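You operate a simulated robot arm through the tools that you are given. There is no shell and no other tool. Be economical: measure what you need, move in short steps, check, and stop when the job is done.

You run a simulated two-armed robot. Do the job below in one go: nothing can be reset, and whatever is moved stays where it is left.

## Task
Pack the short sleeve that the card names, then lift the tote on to the wide carton.
Fine: it goes in the tote; lid off on to the table first, lid seated again, then lift with both hands. Set down upright: what you pick out.
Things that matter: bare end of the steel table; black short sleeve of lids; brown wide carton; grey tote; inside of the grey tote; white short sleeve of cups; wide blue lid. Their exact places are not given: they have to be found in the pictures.

The check looks at the end state, three seconds after you hand in, the way a careful person would. Anything else that was tipped, shoved, dropped, spilled or broken makes it a failure. Lids that push on must go on centred and level and be pressed home; caps that screw on are set level and turned clockwise until they are tight.

## Robot
Two 7-joint arms with two-finger grippers on one trunk, on a base that drives. Base frame: it is fixed to the floor where the robot stands at the start and does not move with it; the origin is under the middle of the robot, x ahead of it, y to its left, z up. Lengths are in cm, angles in rad, forces in N, time in s.
The left shoulder is at the start at [6, 12.3, 99.5], the right one opposite. With the tool pointing down near the work surface each hand reaches from about 36 to 80 cm from the robot's upright axis, wherever it stands, measured 20 degrees to its own side. Places, roughly: bare end of the steel table [80, 10, 90]; inside of the grey tote [60, -10, 90]; wide blue lid (29x20x7 cm) [60, -10, 100]. Payload 1.47 kg a hand.
The tool frame of a hand sits at the grasp point between the pads (the TCP): z along the fingers, y along the line on which they close. The tips reach 1.6 cm beyond it. Largest opening 8.7 cm; the body of the gripper starts 5.5 cm behind the TCP.
Orientation is that of the tool frame in the base frame, as [roll, pitch, yaw] about the fixed x, y, z axes, in that order (R = Rz(yaw) Ry(pitch) Rx(roll)). With the fingers straight down and closing along the base's y, the tool's x points along the base's -x, its y along +y and its z along -z.

## Interface
- The arms move only by the tool apply_moves. It takes "left_commands", "right_commands" or both (then of equal length, played together; a hand with none holds still); each is a list that holds one entry, the list of rows, each a list of 7 numbers: the shift along the base's x, y, z in cm, then the turn, a rotation vector about the base's x, y, z in rad, then the closure, from 0 (fully open) to 1 (shut). In form: [[[x, y, z, ax, ay, az, grip], ...]]. A call has 1 to 10 rows; each row shifts and turns the commanded pose from where the row before left it. A row lasts 0.2 s, in which the tool goes at most 5 cm and 0.15 rad; a call with a longer step from one row to the next is refused whole, and so is a gripper value outside its range. A pose out of reach is approached as far as the arm can. The call stops where the force on the tool passes 40 N (or 10 N more than at its start, if that is more) or the arm is blocked; 0.2 s more then pass. The fingers move at their own pace (about 15.3 cm/s each) and stop on an object; they squeeze with about 28 N. The grip force told is the motor's: it shows also when the fingers shut on nothing. Time passes only in rows, and 0.2 s behind the last, so rows that do not move let the fingers close. It gives the time, the measured TCP pose, the force on the tool (base axes), the opening and the grip force at its end, in the units of the frame above (readings bear some noise), with the torque about the TCP (base axes, N m) and any sound that the robot's microphone picked up.
- Cameras (640 x 400 px; columns grow to the right, rows downward): "scene" is now at [9.58, -0.48, 156.41]; the picture's right is [-0.06, -1.00, 0.00], its down [-0.62, 0.04, -0.79] and it looks along [0.78, -0.04, -0.62] (base axes); focal length 272 px, centre (320, 200). "left" rides on the left gripper at [7.3, -1.2, -9] in its tool frame; the picture's right is [0.16, 0.99, 0.00], its down [-0.72, 0.12, -0.68] and it looks along [-0.67, 0.11, 0.73] (tool axes); focal length 247 px, centre (320, 200). "right" rides on the right gripper at [7.3, 1.2, -9] in its tool frame; the picture's right is [-0.16, 0.99, 0.00], its down [-0.72, -0.12, -0.68] and it looks along [-0.67, -0.11, 0.73] (tool axes); focal length 247 px, centre (320, 200).
- snapshot(camera): a new picture of that camera. The clock stands still meanwhile.
- slide_trunk(by): slides the trunk up (or, below 0, down) by that many cm; the arms and the scene camera ride with it, the base frame stays. It gives what a move gives, with no picture.
- steer(legs): drives the robot by 1 to 6 legs, each [ahead, left, turn to the left] in cm, cm and rad, along the robot's own axes; the way and the turn of a leg run together, so that a leg with both is an arc; at most 150 cm and 3.142 rad a leg. The arms and the cameras ride along, it lands a little off, and it stops where it bumps. It gives what a move gives.
- turn_head(pan, tilt): turns the head with the scene camera to pan (to the left, within 2.094 rad either way) and tilt (down, from -0.506 to 1.204), counted from straight ahead of the robot. It gives what a move gives.
- locate(camera, pixels): for up to 12 pixels [column, row] of the newest picture of that camera ("zoom" is the newest enlarged one), the place [x, y, z] in the base frame of the surface seen there, good to about 0.2 cm. The clock stands still meanwhile.
- enlarge(camera, box): a new picture of the part [left, top, right, bottom] of that camera's present view, enlarged. The clock stands still meanwhile.
- hand_in(): hands the job in; it is judged then, once.

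Work in short steps. Measure before you move; look again where a grasp or a placing could have gone wrong, and mend it. You have 80 turns and 70 pictures in all, those below and enlarged ones among them. Open the grippers and draw the arms clear of the work before you hand the job in, unless the task says otherwise; then end with one line.

The tools are called as name(argument=value, ...) on one line, values as JSON. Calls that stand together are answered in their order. apply_moves: Moves the arms, as the interface text tells. Its arguments: {"type":"object","properties":{"left_commands":{"type":"array"},"right_commands":{"type":"array"}},"required":[]} The other tools are called the same way: slide_trunk (by) slides the trunk up or down; steer (legs) drives the base; turn_head (pan, tilt) turns the head that bears the scene camera; snapshot (camera) takes a picture; locate (camera, pixels) gives the place of the surface under pixels of a picture; enlarge (camera, box) takes an enlarged picture of a part of a camera's view; hand_in () hands the job in.

At the start:

```text
time: 0.0
left_ee_pos: [49.72, 25.26, 127.07]
left_ee_rot: [3.141, 0.001, -3.141]
left_ft_force: [-0.1, 0.0, 0.1]
left_moment: [-0.01, -0.02, -0.01]
left_gripper_width: 8.7
left_finger_force: 0.0
right_ee_pos: [41.43, -20.83, 131.78]
right_ee_rot: [-3.141, 0.002, -3.141]
right_ft_force: [0.1, 0.5, 0.3]
right_moment: [-0.02, -0.02, 0.04]
right_gripper_width: 8.69
right_finger_force: 0.0
trunk travel left (down, up): [-15.0, 8.0]
robot x, y, heading: [-0.11, -0.13, -0.003]
head pan, tilt: [-0.058, 0.667]
```

scene: 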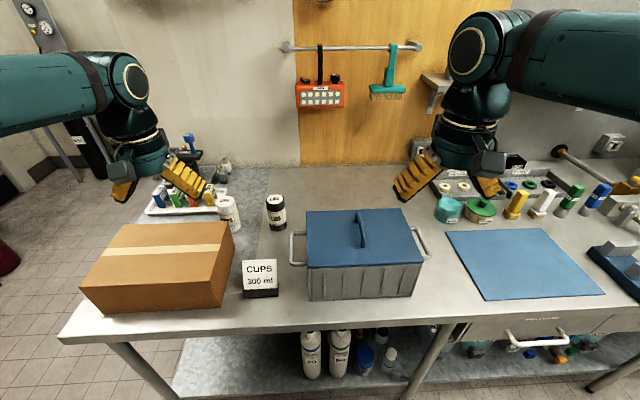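
right: 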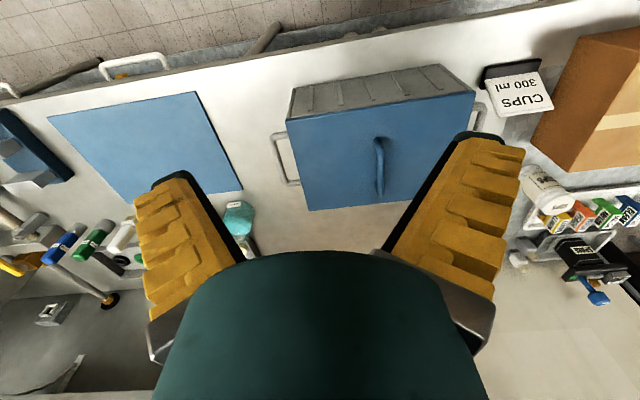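
left: 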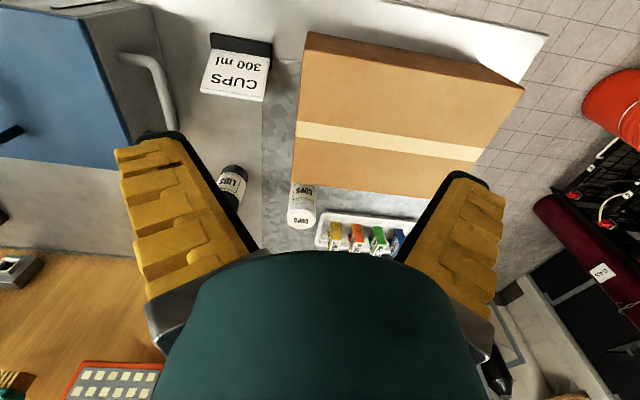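

The card at (260,275) reads "CUPS 300 ml"; I enlarge the sleeve area and locate the main points.

enlarge(camera="scene", box=[140, 160, 300, 310])

locate(camera="scene", pixels=[[307, 212], [409, 208], [423, 265], [308, 268], [360, 212], [362, 240], [296, 248], [425, 243], [228, 200], [274, 199], [260, 290], [255, 220]])

locate(camera="scene", pixels=[[125, 225], [233, 222], [220, 268], [82, 287], [222, 304], [310, 298], [415, 295], [480, 230], [228, 228], [275, 225], [500, 255], [350, 190]])

```text
2.67 times, centred on (220, 235) of scene
```

zoom: 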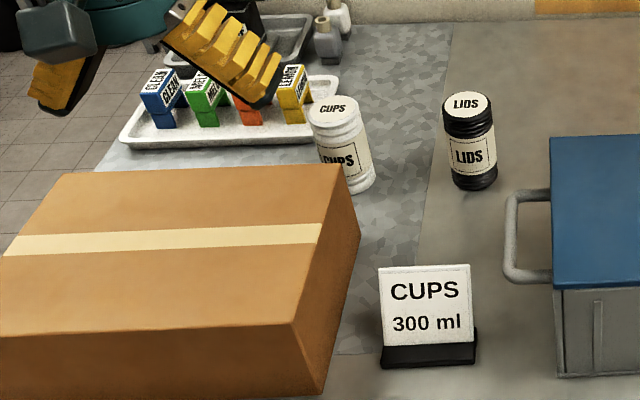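

```text
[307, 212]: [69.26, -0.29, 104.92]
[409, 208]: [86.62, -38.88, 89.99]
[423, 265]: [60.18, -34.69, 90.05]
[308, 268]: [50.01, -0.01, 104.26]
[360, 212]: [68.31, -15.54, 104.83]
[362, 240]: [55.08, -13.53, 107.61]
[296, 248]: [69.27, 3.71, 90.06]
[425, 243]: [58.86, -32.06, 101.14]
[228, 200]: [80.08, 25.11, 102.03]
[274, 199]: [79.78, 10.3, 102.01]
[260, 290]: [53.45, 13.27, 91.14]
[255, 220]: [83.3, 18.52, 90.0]
```

```text
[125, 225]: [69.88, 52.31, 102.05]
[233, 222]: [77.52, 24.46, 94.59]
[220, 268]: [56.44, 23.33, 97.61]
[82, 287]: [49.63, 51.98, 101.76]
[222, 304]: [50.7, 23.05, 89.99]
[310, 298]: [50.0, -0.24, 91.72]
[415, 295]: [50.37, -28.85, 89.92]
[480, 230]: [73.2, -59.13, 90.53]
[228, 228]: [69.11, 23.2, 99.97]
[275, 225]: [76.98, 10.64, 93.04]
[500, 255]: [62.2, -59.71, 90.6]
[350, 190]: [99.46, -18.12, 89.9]
```

The tote spans about x 50–69, y 0…-29, with the lid bar along x near y -14. I enlarge the lid and handles to measure them.

enlarge(camera="scene", box=[280, 195, 440, 305])

enlarge(camera="right", box=[260, 50, 500, 220])

```text
3.64 times, centred on (360, 250) of scene
```

zoom: 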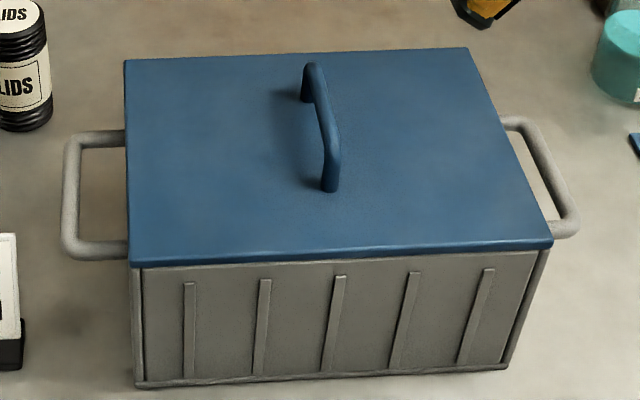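

```text
2.35 times, centred on (380, 135) of right
```

zoom: 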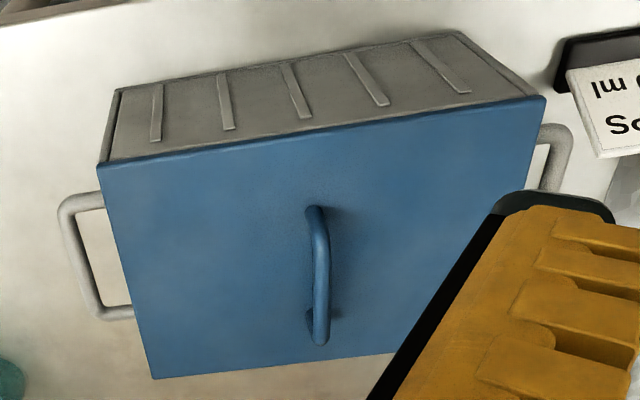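

I locate the bar, side handles and lid corners precisely.

locate(camera="scene", pixels=[[358, 213], [360, 225], [363, 236], [291, 240], [290, 255], [290, 248], [427, 251], [422, 240], [308, 213], [399, 209], [422, 261], [308, 266]])

locate(camera="zoom", pixels=[[320, 260], [320, 230], [322, 310], [78, 250], [552, 150], [105, 170], [155, 370], [535, 105], [320, 215], [316, 340], [200, 280], [68, 215]])

```text
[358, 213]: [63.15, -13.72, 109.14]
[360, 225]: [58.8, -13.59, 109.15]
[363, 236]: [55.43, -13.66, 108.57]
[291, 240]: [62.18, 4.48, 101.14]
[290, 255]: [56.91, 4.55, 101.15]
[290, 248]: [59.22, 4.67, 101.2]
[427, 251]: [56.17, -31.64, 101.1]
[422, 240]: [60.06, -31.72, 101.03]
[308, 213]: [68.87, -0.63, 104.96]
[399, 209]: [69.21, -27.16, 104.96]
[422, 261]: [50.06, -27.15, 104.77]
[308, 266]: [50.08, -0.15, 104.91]
```

```text
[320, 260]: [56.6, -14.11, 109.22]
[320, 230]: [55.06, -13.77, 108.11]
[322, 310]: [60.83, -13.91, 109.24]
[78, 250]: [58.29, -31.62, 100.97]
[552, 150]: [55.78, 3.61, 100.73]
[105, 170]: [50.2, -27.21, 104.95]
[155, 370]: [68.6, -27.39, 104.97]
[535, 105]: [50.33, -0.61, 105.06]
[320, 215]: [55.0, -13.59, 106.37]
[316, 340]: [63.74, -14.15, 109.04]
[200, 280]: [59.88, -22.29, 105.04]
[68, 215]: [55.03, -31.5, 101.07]
```

Lid centre is about (59.6,-13.8), bar top z 109.2; side bars lie at y 4.4 and -31.7. I drive ahead 9 cm so the table behind the tote comes within reach.

steer(legs=[[9, 0, 0]])

```text
time: 1.1
left_ee_pos: [58.72, 25.27, 127.15]
left_ee_rot: [-3.141, 0.0, 3.141]
left_ft_force: [0.6, 0.4, -0.8]
left_moment: [-0.01, 0.05, 0.01]
left_gripper_width: 8.71
left_finger_force: 0.1
right_ee_pos: [50.5, -20.87, 131.77]
right_ee_rot: [3.139, 0.0, 3.141]
right_ft_force: [0.6, -0.7, 0.6]
right_moment: [0.0, 0.02, 0.01]
right_gripper_width: 8.73
right_finger_force: 0.0
trunk travel left (down, up): [-15.0, 8.0]
robot x, y, heading: [9.14, 0.33, 0.002]
head pan, tilt: [-0.058, 0.667]
```

Drive was clean. The right hand goes over the lid bar and descends to z≈108.3.

apply_moves(right_commands=[[[3, 2.35, -3.3, 0, 0, 0, 0.4], [3, 2.35, -3.5, 0, 0, 0, 0.4], [3, 2.35, -3.5, 0, 0, 0, 0.4], [0, 0, -4.2, 0, 0, 0, 0.4], [0, 0, -4, 0, 0, 0, 0.4], [0, 0, -3, 0, 0, 0, 0.4], [0, 0, -2, 0, 0, 0, 0.4], [0, 0, 0, 0, 0, 0, 0.4]]])

snapshot(camera="right")

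```text
refused: row 1 steps farther than a row can; nothing moved
```

```text
63 pictures are left
```

right: 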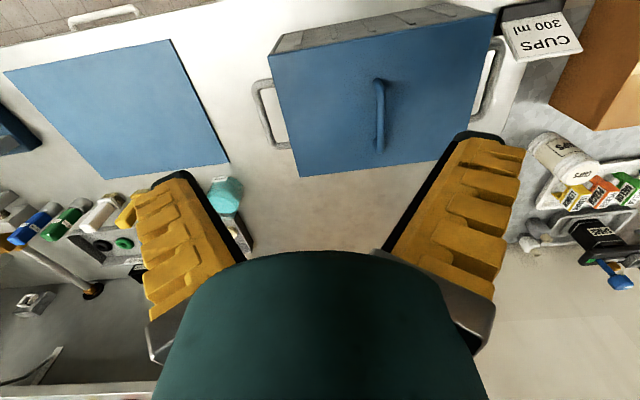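

The step limit is 5 cm by norm; I resend with smaller rows.

apply_moves(right_commands=[[[3, 2.3, -2.5, 0, 0, 0, 0.4], [3, 2.4, -2.5, 0, 0, 0, 0.4], [3, 2.4, -2.5, 0, 0, 0, 0.4], [0, 0, -4, 0, 0, 0, 0.4], [0, 0, -3.5, 0, 0, 0, 0.4], [0, 0, -3, 0, 0, 0, 0.4], [0, 0, 0, 0, 0, 0, 0.4]]])

snapshot(camera="right")

```text
time: 2.7
left_ee_pos: [58.63, 25.21, 127.16]
left_ee_rot: [-3.141, 0.001, 3.141]
left_ft_force: [-0.6, -0.3, -0.9]
left_moment: [0.02, -0.03, -0.01]
left_gripper_width: 8.74
left_finger_force: 0.2
right_ee_pos: [59.42, -13.7, 113.74]
right_ee_rot: [-3.141, 0.0, -3.141]
right_ft_force: [-0.4, -0.4, 0.3]
right_moment: [0.04, 0.03, 0.02]
right_gripper_width: 5.73
right_finger_force: 4.0
trunk travel left (down, up): [-15.0, 8.0]
robot x, y, heading: [8.7, -0.09, 0.0]
head pan, tilt: [-0.058, 0.667]
```

```text
62 pictures are left
```

right: 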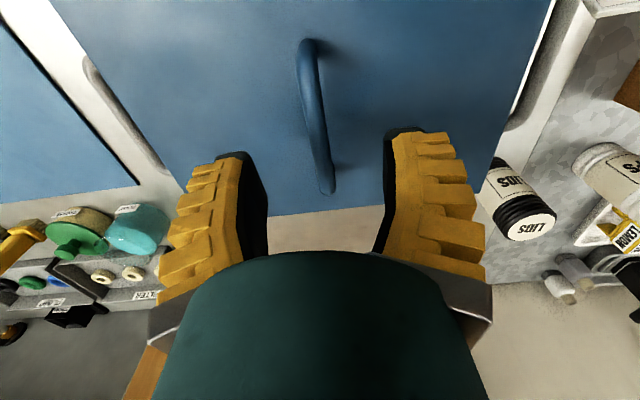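

The bar at (315,115) is between the fingers; I descend 5.4 and close.

apply_moves(right_commands=[[[0, 0, -2.7, 0, 0, 0, 0.4], [0, 0, -2.7, 0, 0, 0, 0.4], [0, 0, 0, 0, 0, 0, 0.7], [0, 0, 0, 0, 0, 0, 1], [0, 0, 0, 0, 0, 0, 1], [0, 0, 0, 0, 0, 0, 1]]])

```text
time: 4.1
left_ee_pos: [58.69, 25.3, 127.08]
left_ee_rot: [-3.141, 0.001, 3.142]
left_ft_force: [0.4, -0.3, -0.4]
left_moment: [-0.01, 0.01, -0.02]
left_gripper_width: 8.69
left_finger_force: 0.1
right_ee_pos: [59.34, -13.59, 108.39]
right_ee_rot: [3.141, 0.0, 3.141]
right_ft_force: [-0.4, 0.3, -1.6]
right_moment: [0.01, 0.0, -0.01]
right_gripper_width: 0.59
right_finger_force: 27.9
trunk travel left (down, up): [-15.0, 8.0]
robot x, y, heading: [8.47, 0.22, -0.004]
head pan, tilt: [-0.058, 0.667]
```

Closed at 0.59 cm on the bar; I lift slowly and look.

apply_moves(right_commands=[[[0, 0, 1, 0, 0, 0, 1], [0, 0, 1.5, 0, 0, 0, 1], [0, 0, 2.5, 0, 0, 0, 1], [0, 0, 3, 0, 0, 0, 1], [0, 0, 4, 0, 0, 0, 1], [0, 0, 0, 0, 0, 0, 1]]])

snapshot(camera="scene")

```text
time: 5.5
left_ee_pos: [58.7, 25.25, 127.12]
left_ee_rot: [3.14, 0.0, -3.14]
left_ft_force: [-0.1, 0.0, 0.0]
left_moment: [-0.01, -0.01, 0.02]
left_gripper_width: 8.69
left_finger_force: 0.1
right_ee_pos: [59.24, -13.48, 120.32]
right_ee_rot: [-3.142, 0.0, 3.141]
right_ft_force: [-0.1, -0.7, -2.6]
right_moment: [-0.02, 0.03, 0.01]
right_gripper_width: 0.59
right_finger_force: 28.6
trunk travel left (down, up): [-15.0, 8.0]
robot x, y, heading: [8.88, 0.32, 0.001]
head pan, tilt: [-0.058, 0.667]
```

```text
61 pictures are left
```

scene: 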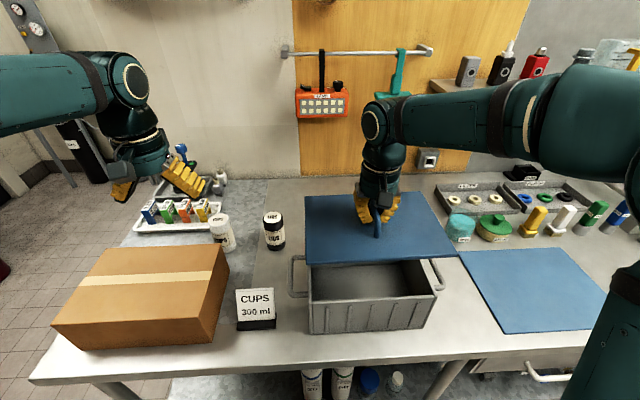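

Lid is held level. I check the free area behind the tote (jar at (460,226), LIDS sleeve at (273,235)).

locate(camera="scene", pixels=[[449, 230], [480, 235], [284, 240], [443, 195], [450, 212], [300, 200], [310, 262], [436, 295], [306, 257], [440, 257], [455, 250], [305, 196]])

```text
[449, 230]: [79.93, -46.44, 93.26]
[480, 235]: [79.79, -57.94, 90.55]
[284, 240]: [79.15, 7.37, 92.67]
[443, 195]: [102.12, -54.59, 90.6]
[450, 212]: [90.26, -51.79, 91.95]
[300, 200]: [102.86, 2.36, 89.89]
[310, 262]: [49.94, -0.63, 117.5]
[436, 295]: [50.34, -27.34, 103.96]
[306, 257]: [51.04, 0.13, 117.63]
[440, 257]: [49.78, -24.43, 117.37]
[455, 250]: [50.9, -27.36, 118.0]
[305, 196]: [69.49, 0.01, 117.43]
```

Area x 72–95, y 5…-44 is free. I carry the lid to centre about (84,-18).

apply_moves(right_commands=[[[4, -0.7, 0, 0, 0, 0, 1], [4.2, -0.8, 0, 0, 0, 0, 1], [4.2, -0.8, 0, 0, 0, 0, 1], [4.2, -0.8, 0, 0, 0, 0, 1], [4.2, -0.8, 0, 0, 0, 0, 1], [3.9, -0.6, 0, 0, 0, 0, 1], [0, 0, -4, 0, 0, 0, 1], [0, 0, -4, 0, 0, 0, 1], [0, 0, -4, 0, 0, 0, 1], [0, 0, -4, 0, 0, 0, 1]]])

snapshot(camera="scene")

```text
time: 7.7
left_ee_pos: [58.79, 25.22, 127.08]
left_ee_rot: [3.14, 0.0, -3.141]
left_ft_force: [-0.4, 0.8, 0.3]
left_moment: [-0.01, 0.05, 0.01]
left_gripper_width: 8.71
left_finger_force: 0.0
right_ee_pos: [81.22, -18.48, 103.63]
right_ee_rot: [3.141, -0.001, 3.14]
right_ft_force: [0.8, 0.1, -2.1]
right_moment: [-0.01, 0.03, -0.03]
right_gripper_width: 0.59
right_finger_force: 27.7
right hand out of reach, approached as far as the arm can: row 6
trunk travel left (down, up): [-15.0, 8.0]
robot x, y, heading: [9.01, -0.05, 0.005]
head pan, tilt: [-0.058, 0.667]
```

```text
60 pictures are left
```

scene: 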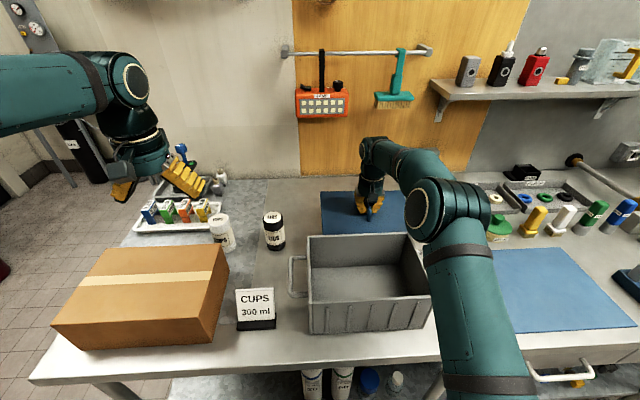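

Hand reached x 81.2, so the lid's front edge clears the tote by ~2 cm. I push out 1.5 more, then lower gently to the table.

apply_moves(right_commands=[[[1.5, 0, 0, 0, 0, 0, 1], [0, 0, -2.5, 0, 0, 0, 1], [0, 0, -2, 0, 0, 0, 1], [0, 0, -1.2, 0, 0, 0, 1], [0, 0, -0.8, 0, 0, 0, 1], [0, 0, 0, 0, 0, 0, 1]]])

```text
time: 9.1
left_ee_pos: [58.66, 25.27, 127.2]
left_ee_rot: [-3.141, 0.001, 3.141]
left_ft_force: [0.6, 0.1, -0.3]
left_moment: [0.0, -0.01, 0.01]
left_gripper_width: 8.7
left_finger_force: 0.0
right_ee_pos: [82.77, -18.72, 96.92]
right_ee_rot: [3.14, 0.0, -3.141]
right_ft_force: [-0.8, 0.6, -3.2]
right_moment: [0.01, -0.02, 0.0]
right_gripper_width: 0.58
right_finger_force: 28.3
trunk travel left (down, up): [-15.0, 8.0]
robot x, y, heading: [8.84, 0.02, 0.001]
head pan, tilt: [-0.058, 0.667]
```

Still in free air (no contact force) at z 96.9; I lower in small steps.

apply_moves(right_commands=[[[0, 0, -0.4, 0, 0, 0, 1], [0, 0, -0.3, 0, 0, 0, 1], [0, 0, -0.2, 0, 0, 0, 1], [0, 0, 0, 0, 0, 0, 1]]])

enlarge(camera="scene", box=[290, 170, 450, 270])

```text
time: 10.1
left_ee_pos: [58.73, 25.13, 127.1]
left_ee_rot: [-3.141, 0.001, 3.141]
left_ft_force: [0.8, -0.2, -0.6]
left_moment: [0.03, -0.01, 0.0]
left_gripper_width: 8.67
left_finger_force: 0.0
right_ee_pos: [82.94, -18.69, 96.06]
right_ee_rot: [-3.141, 0.0, 3.14]
right_ft_force: [0.0, -0.6, -2.3]
right_moment: [0.0, 0.05, 0.0]
right_gripper_width: 0.6
right_finger_force: 28.5
trunk travel left (down, up): [-15.0, 8.0]
robot x, y, heading: [8.99, -0.09, 0.002]
head pan, tilt: [-0.058, 0.667]
```

```text
4.00 times, centred on (370, 220) of scene
```

zoom: 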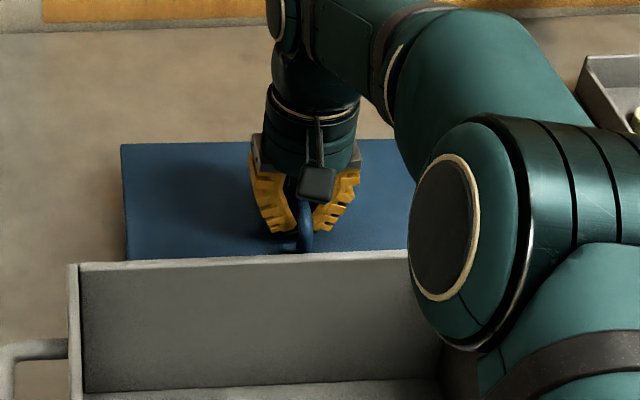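

No contact yet; continue down in 0.3 cm steps.

apply_moves(right_commands=[[[0, 0, -0.3, 0, 0, 0, 1], [0, 0, -0.3, 0, 0, 0, 1], [0, 0, -0.3, 0, 0, 0, 1], [0, 0, 0, 0, 0, 0, 1]]])

locate(camera="zoom", pixels=[[150, 200], [350, 225], [130, 230]])

```text
time: 11.1
left_ee_pos: [58.56, 25.17, 127.17]
left_ee_rot: [3.141, 0.0, -3.141]
left_ft_force: [0.0, -0.2, -0.3]
left_moment: [0.02, -0.05, -0.05]
left_gripper_width: 8.7
left_finger_force: 0.0
right_ee_pos: [82.77, -18.55, 95.15]
right_ee_rot: [3.141, 0.001, 3.141]
right_ft_force: [0.1, -1.0, -2.8]
right_moment: [0.0, -0.01, 0.04]
right_gripper_width: 0.6
right_finger_force: 28.6
trunk travel left (down, up): [-15.0, 8.0]
robot x, y, heading: [8.82, -0.2, -0.004]
head pan, tilt: [-0.058, 0.667]
```

```text
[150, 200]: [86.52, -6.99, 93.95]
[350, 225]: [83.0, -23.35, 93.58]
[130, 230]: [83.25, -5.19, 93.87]
```

I re-check the lid's present height and tilt.

enlarge(camera="scene", box=[290, 170, 450, 270])

locate(camera="zoom", pixels=[[150, 165], [150, 200], [150, 240], [350, 225], [350, 190], [380, 160], [330, 245], [230, 245], [230, 160], [100, 220]])

snapshot(camera="right")

```text
4.00 times, centred on (370, 220) of scene
```

zoom: 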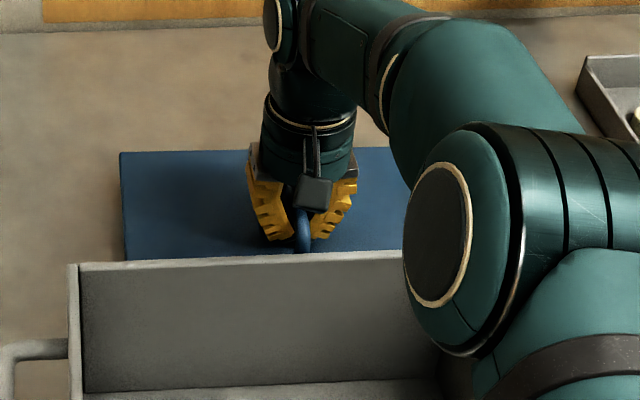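

```text
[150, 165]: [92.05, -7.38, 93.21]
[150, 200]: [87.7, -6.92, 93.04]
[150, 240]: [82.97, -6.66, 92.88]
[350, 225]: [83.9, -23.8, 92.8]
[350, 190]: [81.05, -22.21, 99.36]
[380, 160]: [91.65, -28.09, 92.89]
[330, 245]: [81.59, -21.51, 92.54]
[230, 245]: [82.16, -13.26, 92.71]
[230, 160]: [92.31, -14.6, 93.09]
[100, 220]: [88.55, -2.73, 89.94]
```

```text
57 pictures are left
```

right: 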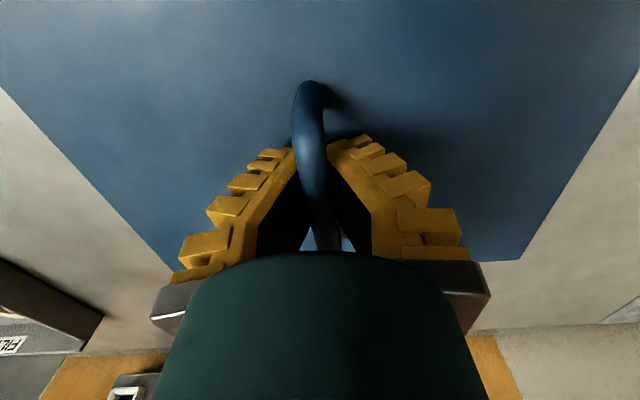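

Lid top is now ~92.9, slightly front-low; its bottom must be close. Continue in 0.2 steps.

apply_moves(right_commands=[[[0, 0, -0.2, 0, 0, 0, 1], [0, 0, -0.2, 0, 0, 0, 1], [0, 0, -0.2, 0, 0, 0, 1], [0, 0, -0.2, 0, 0, 0, 1], [0, 0, 0, 0, 0, 0, 1]]])

```text
time: 12.3
left_ee_pos: [58.73, 25.25, 127.14]
left_ee_rot: [-3.141, 0.0, -3.141]
left_ft_force: [0.1, -0.1, 0.9]
left_moment: [0.01, 0.0, -0.02]
left_gripper_width: 8.68
left_finger_force: 0.0
right_ee_pos: [82.76, -18.62, 94.41]
right_ee_rot: [3.141, 0.001, 3.14]
right_ft_force: [0.2, -0.2, -1.1]
right_moment: [0.03, 0.06, -0.01]
right_gripper_width: 0.63
right_finger_force: 28.1
trunk travel left (down, up): [-15.0, 8.0]
robot x, y, heading: [8.83, -0.13, -0.005]
head pan, tilt: [-0.058, 0.667]
```

Force is falling (-1.1), touching begins; a bit more.

apply_moves(right_commands=[[[0, 0, -0.2, 0, 0, 0, 1], [0, 0, -0.2, 0, 0, 0, 1], [0, 0, 0, 0, 0, 0, 1]]])

enlarge(camera="scene", box=[290, 170, 450, 270])

locate(camera="zoom", pixels=[[150, 170], [150, 200], [150, 245], [350, 230], [380, 165]])

```text
time: 13.1
left_ee_pos: [58.62, 25.16, 127.25]
left_ee_rot: [3.141, 0.0, -3.141]
left_ft_force: [-0.4, -0.1, -1.1]
left_moment: [-0.02, -0.03, 0.02]
left_gripper_width: 8.69
left_finger_force: 0.0
right_ee_pos: [82.68, -18.53, 93.91]
right_ee_rot: [3.141, -0.002, 3.14]
right_ft_force: [0.5, 0.5, -0.5]
right_moment: [-0.01, 0.03, 0.0]
right_gripper_width: 0.02
right_finger_force: 27.5
trunk travel left (down, up): [-15.0, 8.0]
robot x, y, heading: [8.84, 0.21, -0.002]
head pan, tilt: [-0.058, 0.667]
```

```text
4.00 times, centred on (370, 220) of scene
```

zoom: 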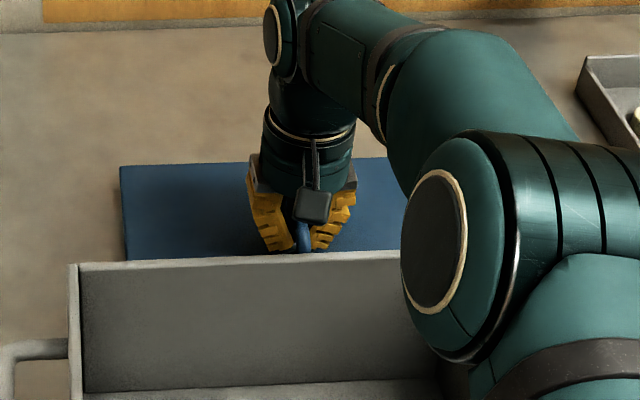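

```text
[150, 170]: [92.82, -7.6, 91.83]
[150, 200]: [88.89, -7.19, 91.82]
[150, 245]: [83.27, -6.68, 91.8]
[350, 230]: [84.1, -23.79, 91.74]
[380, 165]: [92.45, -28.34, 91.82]
```

Lid lies flat (top z 91.8 everywhere). I open and raise the right hand, then draw it to the side.

apply_moves(right_commands=[[[0, 0, 0, 0, 0, 0, 0.6], [0, 0, 0, 0, 0, 0, 0.4], [0, 0, 1.5, 0, 0, 0, 0.4], [0, 0, 4, 0, 0, 0, 0.4], [0, 0, 4.8, 0, 0, 0, 0.4], [0, 0, 4.8, 0, 0, 0, 0.4], [0, 0, 4.8, 0, 0, 0, 0.4], [0, 0, 4.8, 0, 0, 0, 0.4]]])

apply_moves(right_commands=[[[-4.5, -1.5, 0.7, 0, 0, 0, 0.4], [-4.5, -1.5, 0.7, 0, 0, 0, 0.4], [-4.5, -1.5, 0.7, 0, 0, 0, 0.4], [-4.5, -1.5, 0.7, 0, 0, 0, 0.4], [-4.5, -1.5, 0.7, 0, 0, 0, 0.4], [-4.5, -1.5, 0.7, 0, 0, 0, 0.4], [-4.5, -1.5, 0.7, 0, 0, 0, 0.4]]])

snapshot(camera="scene")

snapshot(camera="left")

```text
time: 14.9
left_ee_pos: [58.49, 25.35, 127.27]
left_ee_rot: [3.141, 0.004, 3.141]
left_ft_force: [-0.8, 0.9, -0.8]
left_moment: [-0.01, -0.06, -0.01]
left_gripper_width: 8.7
left_finger_force: 0.1
right_ee_pos: [80.94, -18.41, 118.53]
right_ee_rot: [-3.141, 0.001, -3.141]
right_ft_force: [-0.3, 0.9, 0.4]
right_moment: [0.03, -0.04, 0.01]
right_gripper_width: 5.75
right_finger_force: 3.7
right hand out of reach, approached as far as the arm can: row 8
trunk travel left (down, up): [-15.0, 8.0]
robot x, y, heading: [8.81, 0.19, -0.003]
head pan, tilt: [-0.058, 0.667]
```

```text
time: 16.5
left_ee_pos: [58.48, 25.31, 127.12]
left_ee_rot: [3.141, 0.002, 3.141]
left_ft_force: [-0.7, -1.0, -0.1]
left_moment: [-0.02, 0.01, -0.01]
left_gripper_width: 8.69
left_finger_force: 0.0
right_ee_pos: [49.65, -28.95, 123.45]
right_ee_rot: [-3.141, 0.001, -3.141]
right_ft_force: [-0.5, 0.0, 0.2]
right_moment: [-0.01, 0.0, -0.03]
right_gripper_width: 5.75
right_finger_force: 4.2
trunk travel left (down, up): [-15.0, 8.0]
robot x, y, heading: [8.94, 0.31, -0.001]
head pan, tilt: [-0.058, 0.667]
```

```text
55 pictures are left
```

scene: 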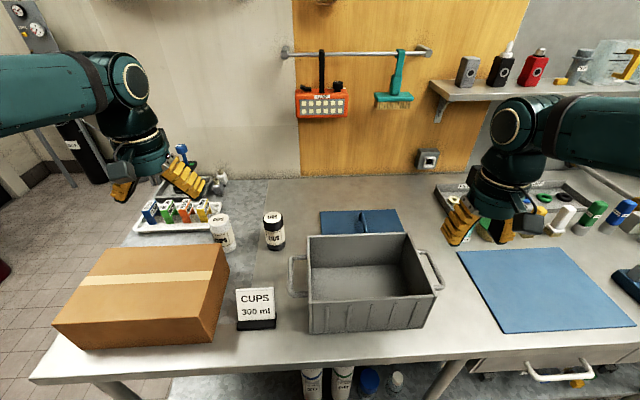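

```text
54 pictures are left
```

left: 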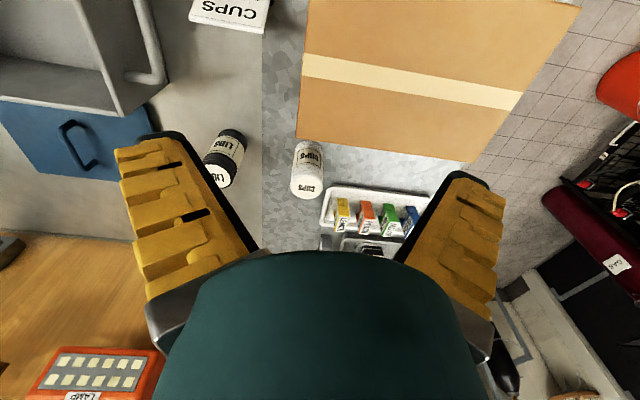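

Good. I locate the cups sleeve, tote floor, walls and nearby obstacles.

enlarge(camera="scene", box=[180, 200, 300, 275])

locate(camera="zoom", pixels=[[205, 75], [170, 90], [245, 85], [210, 100], [235, 165], [260, 190], [285, 180], [470, 90], [240, 255], [150, 150], [225, 205], [200, 110]])

locate(camera="scene", pixels=[[345, 275], [380, 280], [330, 290], [308, 236], [405, 234], [434, 292], [310, 300], [322, 297], [315, 270], [221, 212], [360, 262], [400, 290]])

```text
5.33 times, centred on (240, 238) of scene
```

zoom: 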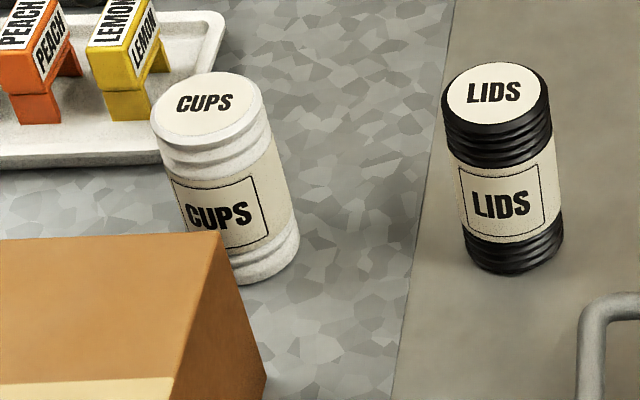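

```text
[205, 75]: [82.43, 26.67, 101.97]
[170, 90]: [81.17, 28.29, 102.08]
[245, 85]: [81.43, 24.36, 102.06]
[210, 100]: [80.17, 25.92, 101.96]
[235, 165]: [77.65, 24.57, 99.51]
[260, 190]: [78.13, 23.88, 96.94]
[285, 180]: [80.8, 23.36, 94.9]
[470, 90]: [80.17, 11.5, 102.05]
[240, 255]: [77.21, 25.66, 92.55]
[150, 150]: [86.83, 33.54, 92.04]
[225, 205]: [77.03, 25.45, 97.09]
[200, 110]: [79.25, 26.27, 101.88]
```

```text
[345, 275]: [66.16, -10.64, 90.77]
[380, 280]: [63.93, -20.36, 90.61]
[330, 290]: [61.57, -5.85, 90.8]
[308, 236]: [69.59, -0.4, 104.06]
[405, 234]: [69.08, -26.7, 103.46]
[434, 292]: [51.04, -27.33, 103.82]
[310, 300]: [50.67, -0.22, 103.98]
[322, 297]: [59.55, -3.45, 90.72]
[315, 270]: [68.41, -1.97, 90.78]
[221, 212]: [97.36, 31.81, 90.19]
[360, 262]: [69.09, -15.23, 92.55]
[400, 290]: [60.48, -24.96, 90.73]
```

Sleeve centre ≈(80,26), top 102, ~6 cm wide; tote floor 90.75. The left hand moves above it first.

apply_moves(left_commands=[[[3.6, 0.1, -2.5, 0, 0, 0, 0], [3.6, 0.1, -2.5, 0, 0, 0, 0], [3.6, 0.1, -2.5, 0, 0, 0, 0], [3.6, 0.1, -2.5, 0, 0, 0, 0], [3.6, 0.2, -2.5, 0, 0, 0, 0], [3.4, 0.2, -2.5, 0, 0, 0, 0], [0, 0, 0, 0, 0, 0, 0]]])

snapshot(camera="left")

enlarge(camera="scene", box=[160, 160, 300, 260])

```text
time: 18.1
left_ee_pos: [80.2, 26.02, 112.38]
left_ee_rot: [-3.141, 0.003, -3.141]
left_ft_force: [-1.0, -0.6, 0.1]
left_moment: [0.03, 0.0, 0.01]
left_gripper_width: 8.69
left_finger_force: 0.0
right_ee_pos: [49.77, -28.86, 123.45]
right_ee_rot: [-3.141, 0.002, -3.14]
right_ft_force: [0.1, 0.6, 0.1]
right_moment: [0.0, -0.02, -0.03]
right_gripper_width: 5.72
right_finger_force: 4.1
trunk travel left (down, up): [-15.0, 8.0]
robot x, y, heading: [8.67, 0.08, 0.003]
head pan, tilt: [-0.058, 0.667]
```

```text
52 pictures are left
```

left: 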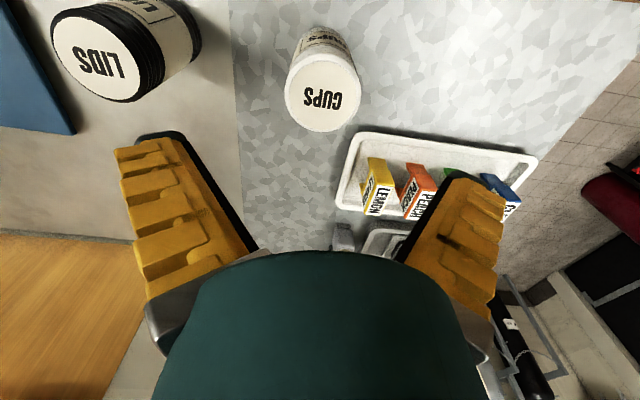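

```text
4.00 times, centred on (230, 210) of scene
```

zoom: 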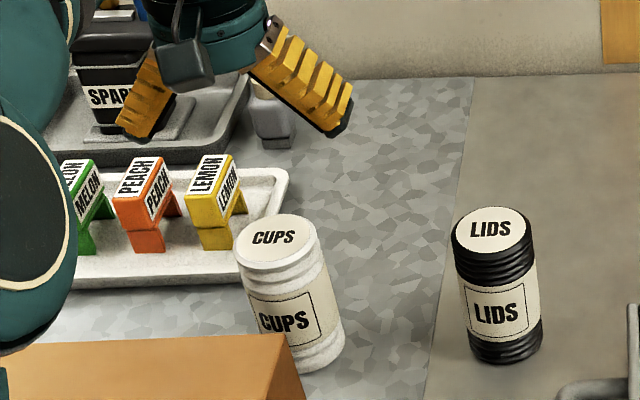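

I locate the sleeve top rim in the left picture to check the centre.

locate(camera="left", pixels=[[290, 92], [355, 92], [322, 62], [322, 127], [322, 95], [475, 195], [378, 195], [358, 140]])

```text
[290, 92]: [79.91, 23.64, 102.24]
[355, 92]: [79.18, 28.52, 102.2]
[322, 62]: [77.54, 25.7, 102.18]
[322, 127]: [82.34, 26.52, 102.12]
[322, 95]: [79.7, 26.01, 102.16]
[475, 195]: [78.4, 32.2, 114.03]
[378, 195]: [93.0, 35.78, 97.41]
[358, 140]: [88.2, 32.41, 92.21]
```

Centre (79.9, 26.05) confirmed; I descend to z≈98.8 and close.

apply_moves(left_commands=[[[-0.3, 0, -4.5, 0, 0, 0, 0], [0, 0, -4, 0, 0, 0, 0], [0, 0, -3, 0, 0, 0, 0], [0, 0, -2.1, 0, 0, 0, 0], [0, 0, 0, 0, 0, 0, 0], [0, 0, 0, 0, 0, 0, 0.3], [0, 0, 0, 0, 0, 0, 0.6], [0, 0, 0, 0, 0, 0, 0.6], [0, 0, 0, 0, 0, 0, 0.6]]])

```text
time: 20.1
left_ee_pos: [79.9, 26.14, 98.72]
left_ee_rot: [-3.14, 0.0, -3.142]
left_ft_force: [-0.1, -0.3, -0.1]
left_moment: [0.03, 0.02, 0.0]
left_gripper_width: 6.31
left_finger_force: 28.1
right_ee_pos: [49.97, -28.8, 123.4]
right_ee_rot: [3.141, -0.001, -3.139]
right_ft_force: [0.4, -0.4, 0.0]
right_moment: [-0.04, 0.01, 0.0]
right_gripper_width: 5.75
right_finger_force: 4.0
trunk travel left (down, up): [-15.0, 8.0]
robot x, y, heading: [8.77, 0.08, 0.001]
head pan, tilt: [-0.058, 0.667]
```

Held (6.31 cm). I lift straight up.

apply_moves(left_commands=[[[0, 0, 1.5, 0, 0, 0, 0.6], [0, 0, 3, 0, 0, 0, 0.6], [0, 0, 4, 0, 0, 0, 0.6], [-0.5, 0, 4, 0, 0, 0, 0.6], [-2, 0, 3, 0, 0, 0, 0.6], [-3, 0, 2.5, 0, 0, 0, 0.6], [0, 0, 0, 0, 0, 0, 0.6]]])

snapshot(camera="scene")

```text
time: 21.7
left_ee_pos: [74.59, 25.98, 116.21]
left_ee_rot: [-3.141, -0.003, -3.141]
left_ft_force: [0.1, -1.3, -2.5]
left_moment: [-0.01, 0.02, 0.0]
left_gripper_width: 6.27
left_finger_force: 27.9
right_ee_pos: [50.04, -28.82, 123.42]
right_ee_rot: [-3.141, -0.003, 3.141]
right_ft_force: [1.2, -0.1, -0.1]
right_moment: [-0.01, 0.02, 0.0]
right_gripper_width: 5.73
right_finger_force: 3.7
trunk travel left (down, up): [-15.0, 8.0]
robot x, y, heading: [9.15, 0.02, 0.001]
head pan, tilt: [-0.058, 0.667]
```

```text
50 pictures are left
```

scene: 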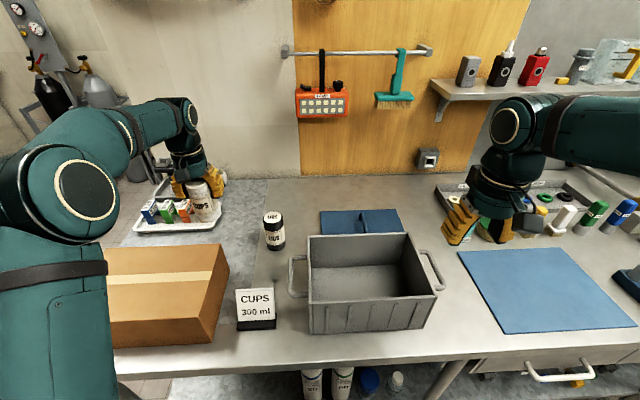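

Sleeve hangs upright. I carry it over the tote to ~(59.7,-10) while the right hand shifts aside.

apply_moves(left_commands=[[[-1.6, -4, 0.3, 0, 0, 0, 0.6], [-1.65, -4, 0, 0, 0, 0, 0.6], [-1.65, -4, 0, 0, 0, 0, 0.6], [-1.65, -4, 0, 0, 0, 0, 0.6], [-1.65, -4, 0, 0, 0, 0, 0.6], [-1.65, -4, 0, 0, 0, 0, 0.6], [-1.65, -4, 0, 0, 0, 0, 0.6], [-1.65, -4, 0, 0, 0, 0, 0.6], [-1.65, -4, 0, 0, 0, 0, 0.6], [0, 0, 0, 0, 0, 0, 0.6]]], right_commands=[[[0, -4, 0, 0, 0, 0, 0.4], [0, -4, 0, 0, 0, 0, 0.4], [0, -4, 0, 0, 0, 0, 0.4], [0, -4, 0, 0, 0, 0, 0.4], [0, 0, 0, 0, 0, 0, 0.4], [0, 0, 0, 0, 0, 0, 0.4], [0, 0, 0, 0, 0, 0, 0.4], [0, 0, 0, 0, 0, 0, 0.4], [0, 0, 0, 0, 0, 0, 0.4], [0, 0, 0, 0, 0, 0, 0.4]]])

snapshot(camera="scene")

```text
time: 23.9
left_ee_pos: [59.55, -9.87, 116.81]
left_ee_rot: [3.141, -0.001, -3.14]
left_ft_force: [-0.1, 0.4, -1.2]
left_moment: [-0.04, -0.05, 0.02]
left_gripper_width: 6.27
left_finger_force: 28.0
right_ee_pos: [49.75, -44.68, 123.33]
right_ee_rot: [-3.141, 0.0, -3.141]
right_ft_force: [0.1, -0.4, -0.3]
right_moment: [-0.02, 0.01, 0.01]
right_gripper_width: 5.72
right_finger_force: 3.5
trunk travel left (down, up): [-15.0, 8.0]
robot x, y, heading: [8.71, -0.35, -0.001]
head pan, tilt: [-0.058, 0.667]
```

```text
49 pictures are left
```

scene: 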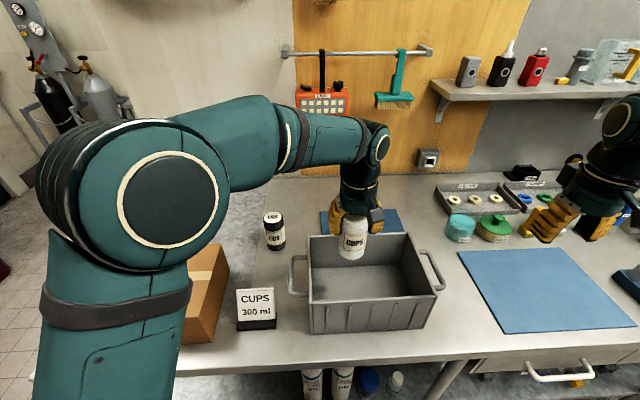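

Over the tote. I lower to just above the floor, then in small steps.

apply_moves(left_commands=[[[0, -2, -3.5, 0, 0, 0, 0.6], [0, 0, -4, 0, 0, 0, 0.6], [0, 0, -4, 0, 0, 0, 0.6], [0, 0, -3, 0, 0, 0, 0.6], [0, 0, -1.5, 0, 0, 0, 0.6], [0, 0, -0.5, 0, 0, 0, 0.6], [0, 0, -0.3, 0, 0, 0, 0.6], [0, 0, 0, 0, 0, 0, 0.6]]])

enlarge(camera="scene", box=[280, 190, 460, 340])

```text
time: 25.7
left_ee_pos: [59.44, -11.99, 99.91]
left_ee_rot: [-3.141, -0.001, 3.141]
left_ft_force: [-0.3, 0.6, -1.4]
left_moment: [0.02, 0.03, -0.03]
left_gripper_width: 6.25
left_finger_force: 28.6
right_ee_pos: [49.64, -44.8, 123.28]
right_ee_rot: [3.141, 0.0, -3.141]
right_ft_force: [0.0, 0.4, -0.1]
right_moment: [-0.01, -0.03, -0.03]
right_gripper_width: 5.75
right_finger_force: 3.6
trunk travel left (down, up): [-15.0, 8.0]
robot x, y, heading: [8.98, 0.04, -0.004]
head pan, tilt: [-0.058, 0.667]
```

```text
2.67 times, centred on (370, 265) of scene
```

zoom: 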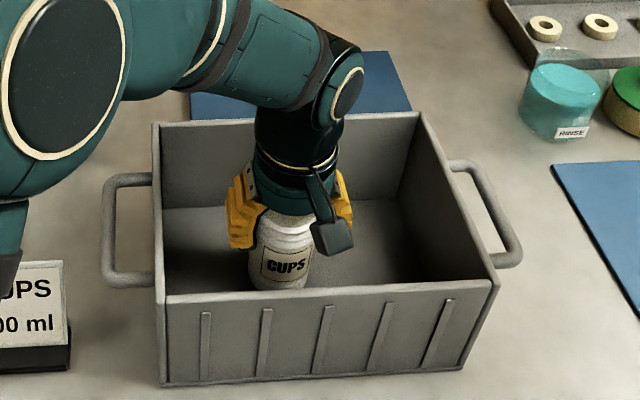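

Lower by a few 0.15 cm steps to touch down.

apply_moves(left_commands=[[[0, 0, -0.2, 0, 0, 0, 0.6], [0, 0, -0.15, 0, 0, 0, 0.6], [0, 0, -0.1, 0, 0, 0, 0.6], [0, 0, 0, 0, 0, 0, 0.6]]])

```text
time: 26.7
left_ee_pos: [59.34, -11.86, 99.46]
left_ee_rot: [3.141, 0.0, -3.142]
left_ft_force: [0.8, -0.4, -1.8]
left_moment: [0.0, -0.02, -0.01]
left_gripper_width: 6.2
left_finger_force: 28.1
right_ee_pos: [49.62, -44.75, 123.35]
right_ee_rot: [3.141, 0.0, -3.14]
right_ft_force: [0.4, -0.4, 0.4]
right_moment: [0.01, -0.02, -0.01]
right_gripper_width: 5.76
right_finger_force: 3.4
trunk travel left (down, up): [-15.0, 8.0]
robot x, y, heading: [8.36, -0.31, 0.0]
head pan, tilt: [-0.058, 0.667]
```

Not loaded yet; a little further.

apply_moves(left_commands=[[[0, 0, -0.15, 0, 0, 0, 0.6], [0, 0, -0.15, 0, 0, 0, 0.6], [0, 0, 0, 0, 0, 0, 0.6]]])

enlarge(camera="scene", box=[280, 190, 460, 340])

locate(camera="zoom", pixels=[[278, 288], [300, 288], [285, 235], [260, 286], [270, 285]])

```text
time: 27.5
left_ee_pos: [59.37, -11.99, 99.52]
left_ee_rot: [-3.14, 0.004, -3.14]
left_ft_force: [-0.2, 0.8, 18.4]
left_moment: [0.13, 0.45, -0.02]
left_gripper_width: 6.21
left_finger_force: 27.5
right_ee_pos: [49.56, -44.78, 123.41]
right_ee_rot: [3.141, 0.002, 3.14]
right_ft_force: [0.3, -1.0, 1.1]
right_moment: [-0.01, 0.01, -0.03]
right_gripper_width: 5.76
right_finger_force: 3.3
trunk travel left (down, up): [-15.0, 8.0]
robot x, y, heading: [8.8, -0.01, 0.002]
head pan, tilt: [-0.058, 0.667]
```

```text
2.67 times, centred on (370, 265) of scene
```

zoom: 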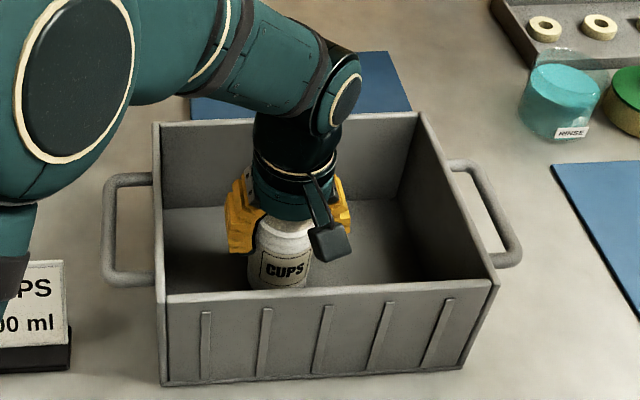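

```text
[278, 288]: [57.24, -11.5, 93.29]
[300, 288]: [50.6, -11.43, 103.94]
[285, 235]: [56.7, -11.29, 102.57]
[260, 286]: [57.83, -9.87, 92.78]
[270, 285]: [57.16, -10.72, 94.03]
```

Firm contact (18 N), sleeve on the floor. I ease up 0.15, open slowly and raise the left hand.

apply_moves(left_commands=[[[0, 0, 0.2, 0, 0, 0, 0.6], [0, 0, 0, 0, 0, 0, 0.25], [0, 0, 0, 0, 0, 0, 0], [0, 0, 0, 0, 0, 0, 0], [0, 0, 2, 0, 0, 0, 0], [0, 0, 4, 0, 0, 0, 0], [0, 0, 4.5, 0, 0, 0, 0], [0, 0, 4.5, 0, 0, 0, 0], [0, 0, 4.5, 0, 0, 0, 0]]])

apply_moves(left_commands=[[[0, 4.5, 0, 0, 0, 0, 0], [0, 4.5, 0, 0, 0, 0, 0], [0, 4.5, 0, 0, 0, 0, 0], [0, 4.5, 0, 0, 0, 0, 0], [-1, 4.5, 0, 0, 0, 0, 0], [-2, 4.3, 0, 0, 0, 0, 0], [-2, 4, 0, 0, 0, 0, 0], [-2, 4, 0, 0, 0, 0, 0]]])

snapshot(camera="scene")

```text
time: 29.5
left_ee_pos: [59.31, -11.86, 118.86]
left_ee_rot: [-3.141, 0.001, 3.141]
left_ft_force: [0.2, 0.1, -0.1]
left_moment: [0.03, 0.0, -0.02]
left_gripper_width: 8.68
left_finger_force: 0.1
right_ee_pos: [49.7, -44.78, 123.24]
right_ee_rot: [-3.139, 0.0, 3.141]
right_ft_force: [-0.4, 0.5, 0.1]
right_moment: [-0.03, 0.0, 0.03]
right_gripper_width: 5.74
right_finger_force: 4.0
trunk travel left (down, up): [-15.0, 8.0]
robot x, y, heading: [8.66, -0.13, -0.001]
head pan, tilt: [-0.058, 0.667]
```

```text
time: 31.3
left_ee_pos: [52.26, 22.88, 118.99]
left_ee_rot: [-3.14, 0.0, 3.141]
left_ft_force: [0.0, 0.1, -0.2]
left_moment: [-0.04, 0.01, -0.01]
left_gripper_width: 8.7
left_finger_force: 0.0
right_ee_pos: [49.62, -44.74, 123.29]
right_ee_rot: [3.141, 0.002, -3.141]
right_ft_force: [0.1, 0.7, 0.6]
right_moment: [-0.05, -0.03, 0.01]
right_gripper_width: 5.75
right_finger_force: 3.6
trunk travel left (down, up): [-15.0, 8.0]
robot x, y, heading: [8.76, 0.41, 0.003]
head pan, tilt: [-0.058, 0.667]
```

```text
46 pictures are left
```

scene: 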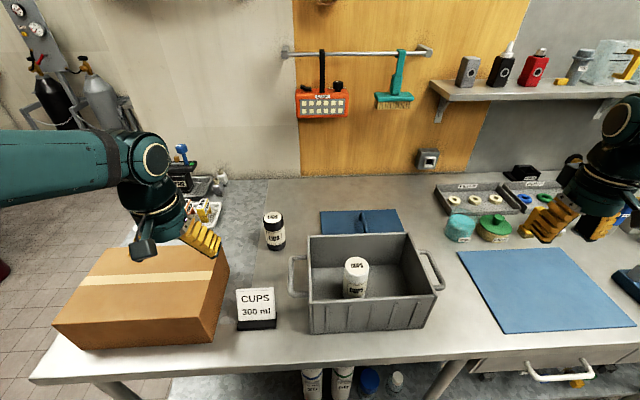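

The sleeve stands upright in the tote. I measure the lid bar at (363,222), lid corners and tote rim.

enlarge(camera="scene", box=[280, 195, 460, 340])

locate(camera="scene", pixels=[[361, 213], [364, 222], [366, 230], [322, 213], [395, 210], [332, 230], [356, 263], [308, 237], [404, 235], [435, 295], [310, 304], [357, 236]])

locate(camera="zoom", pixels=[[103, 108], [152, 113], [417, 104], [497, 270], [160, 297], [320, 107], [320, 283], [130, 190], [455, 190], [110, 230], [513, 215], [270, 170]])

```text
2.76 times, centred on (370, 268) of scene
```

zoom: 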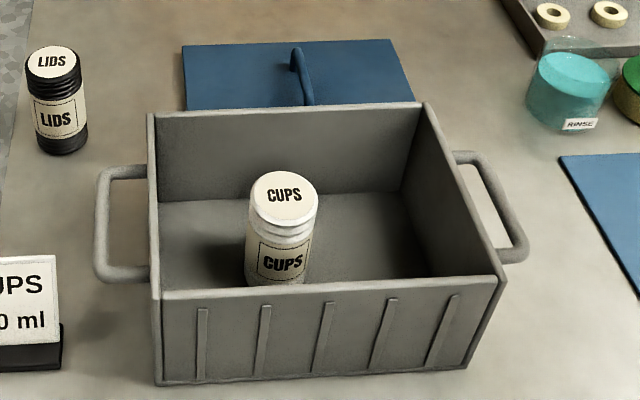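

```text
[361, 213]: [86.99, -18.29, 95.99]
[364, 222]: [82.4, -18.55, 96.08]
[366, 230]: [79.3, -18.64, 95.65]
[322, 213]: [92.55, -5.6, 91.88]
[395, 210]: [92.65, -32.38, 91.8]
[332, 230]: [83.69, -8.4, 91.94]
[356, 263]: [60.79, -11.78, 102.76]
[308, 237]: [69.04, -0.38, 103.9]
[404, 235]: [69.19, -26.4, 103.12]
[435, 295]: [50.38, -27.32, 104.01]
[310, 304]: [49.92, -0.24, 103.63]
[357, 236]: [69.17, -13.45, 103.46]
```

```text
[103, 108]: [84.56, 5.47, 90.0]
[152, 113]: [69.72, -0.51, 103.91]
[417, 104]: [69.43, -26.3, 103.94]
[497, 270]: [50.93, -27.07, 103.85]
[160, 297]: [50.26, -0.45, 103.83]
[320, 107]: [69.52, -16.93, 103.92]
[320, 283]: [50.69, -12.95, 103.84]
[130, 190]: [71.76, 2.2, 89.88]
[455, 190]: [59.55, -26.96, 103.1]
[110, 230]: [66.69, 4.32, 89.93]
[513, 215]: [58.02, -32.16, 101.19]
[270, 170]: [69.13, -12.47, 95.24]
```

I locate the lid's rear edge and both rear corners for its yaw and centre.

locate(camera="zoom", pixels=[[186, 49], [184, 60], [185, 90], [388, 43], [390, 50], [405, 80], [250, 46], [340, 43], [295, 53], [308, 95], [300, 70]])

```text
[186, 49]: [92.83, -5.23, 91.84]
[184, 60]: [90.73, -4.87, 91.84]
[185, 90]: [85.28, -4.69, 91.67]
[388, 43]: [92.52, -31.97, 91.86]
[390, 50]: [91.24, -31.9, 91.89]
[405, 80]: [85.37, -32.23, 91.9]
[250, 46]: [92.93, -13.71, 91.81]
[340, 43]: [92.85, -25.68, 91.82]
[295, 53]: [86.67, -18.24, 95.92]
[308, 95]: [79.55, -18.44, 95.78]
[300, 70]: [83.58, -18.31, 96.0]
```

Lid centre ≈(83.2,-18.5), needing a move of (-23.6,+4.75) to seat. I raise the trunk to gain reach at height.

slide_trunk(by=7.5)

```text
time: 32.4
left_ee_pos: [52.45, 22.78, 126.52]
left_ee_rot: [3.141, 0.0, -3.14]
left_ft_force: [0.3, -0.4, -1.5]
left_moment: [0.03, 0.02, -0.01]
left_gripper_width: 8.68
left_finger_force: 0.1
right_ee_pos: [49.65, -44.73, 130.62]
right_ee_rot: [3.141, 0.002, -3.141]
right_ft_force: [0.4, -0.7, -0.2]
right_moment: [0.01, 0.02, 0.0]
right_gripper_width: 5.74
right_finger_force: 4.2
trunk travel left (down, up): [-22.5, 0.5]
robot x, y, heading: [8.61, 0.12, 0.0]
head pan, tilt: [-0.058, 0.667]
```

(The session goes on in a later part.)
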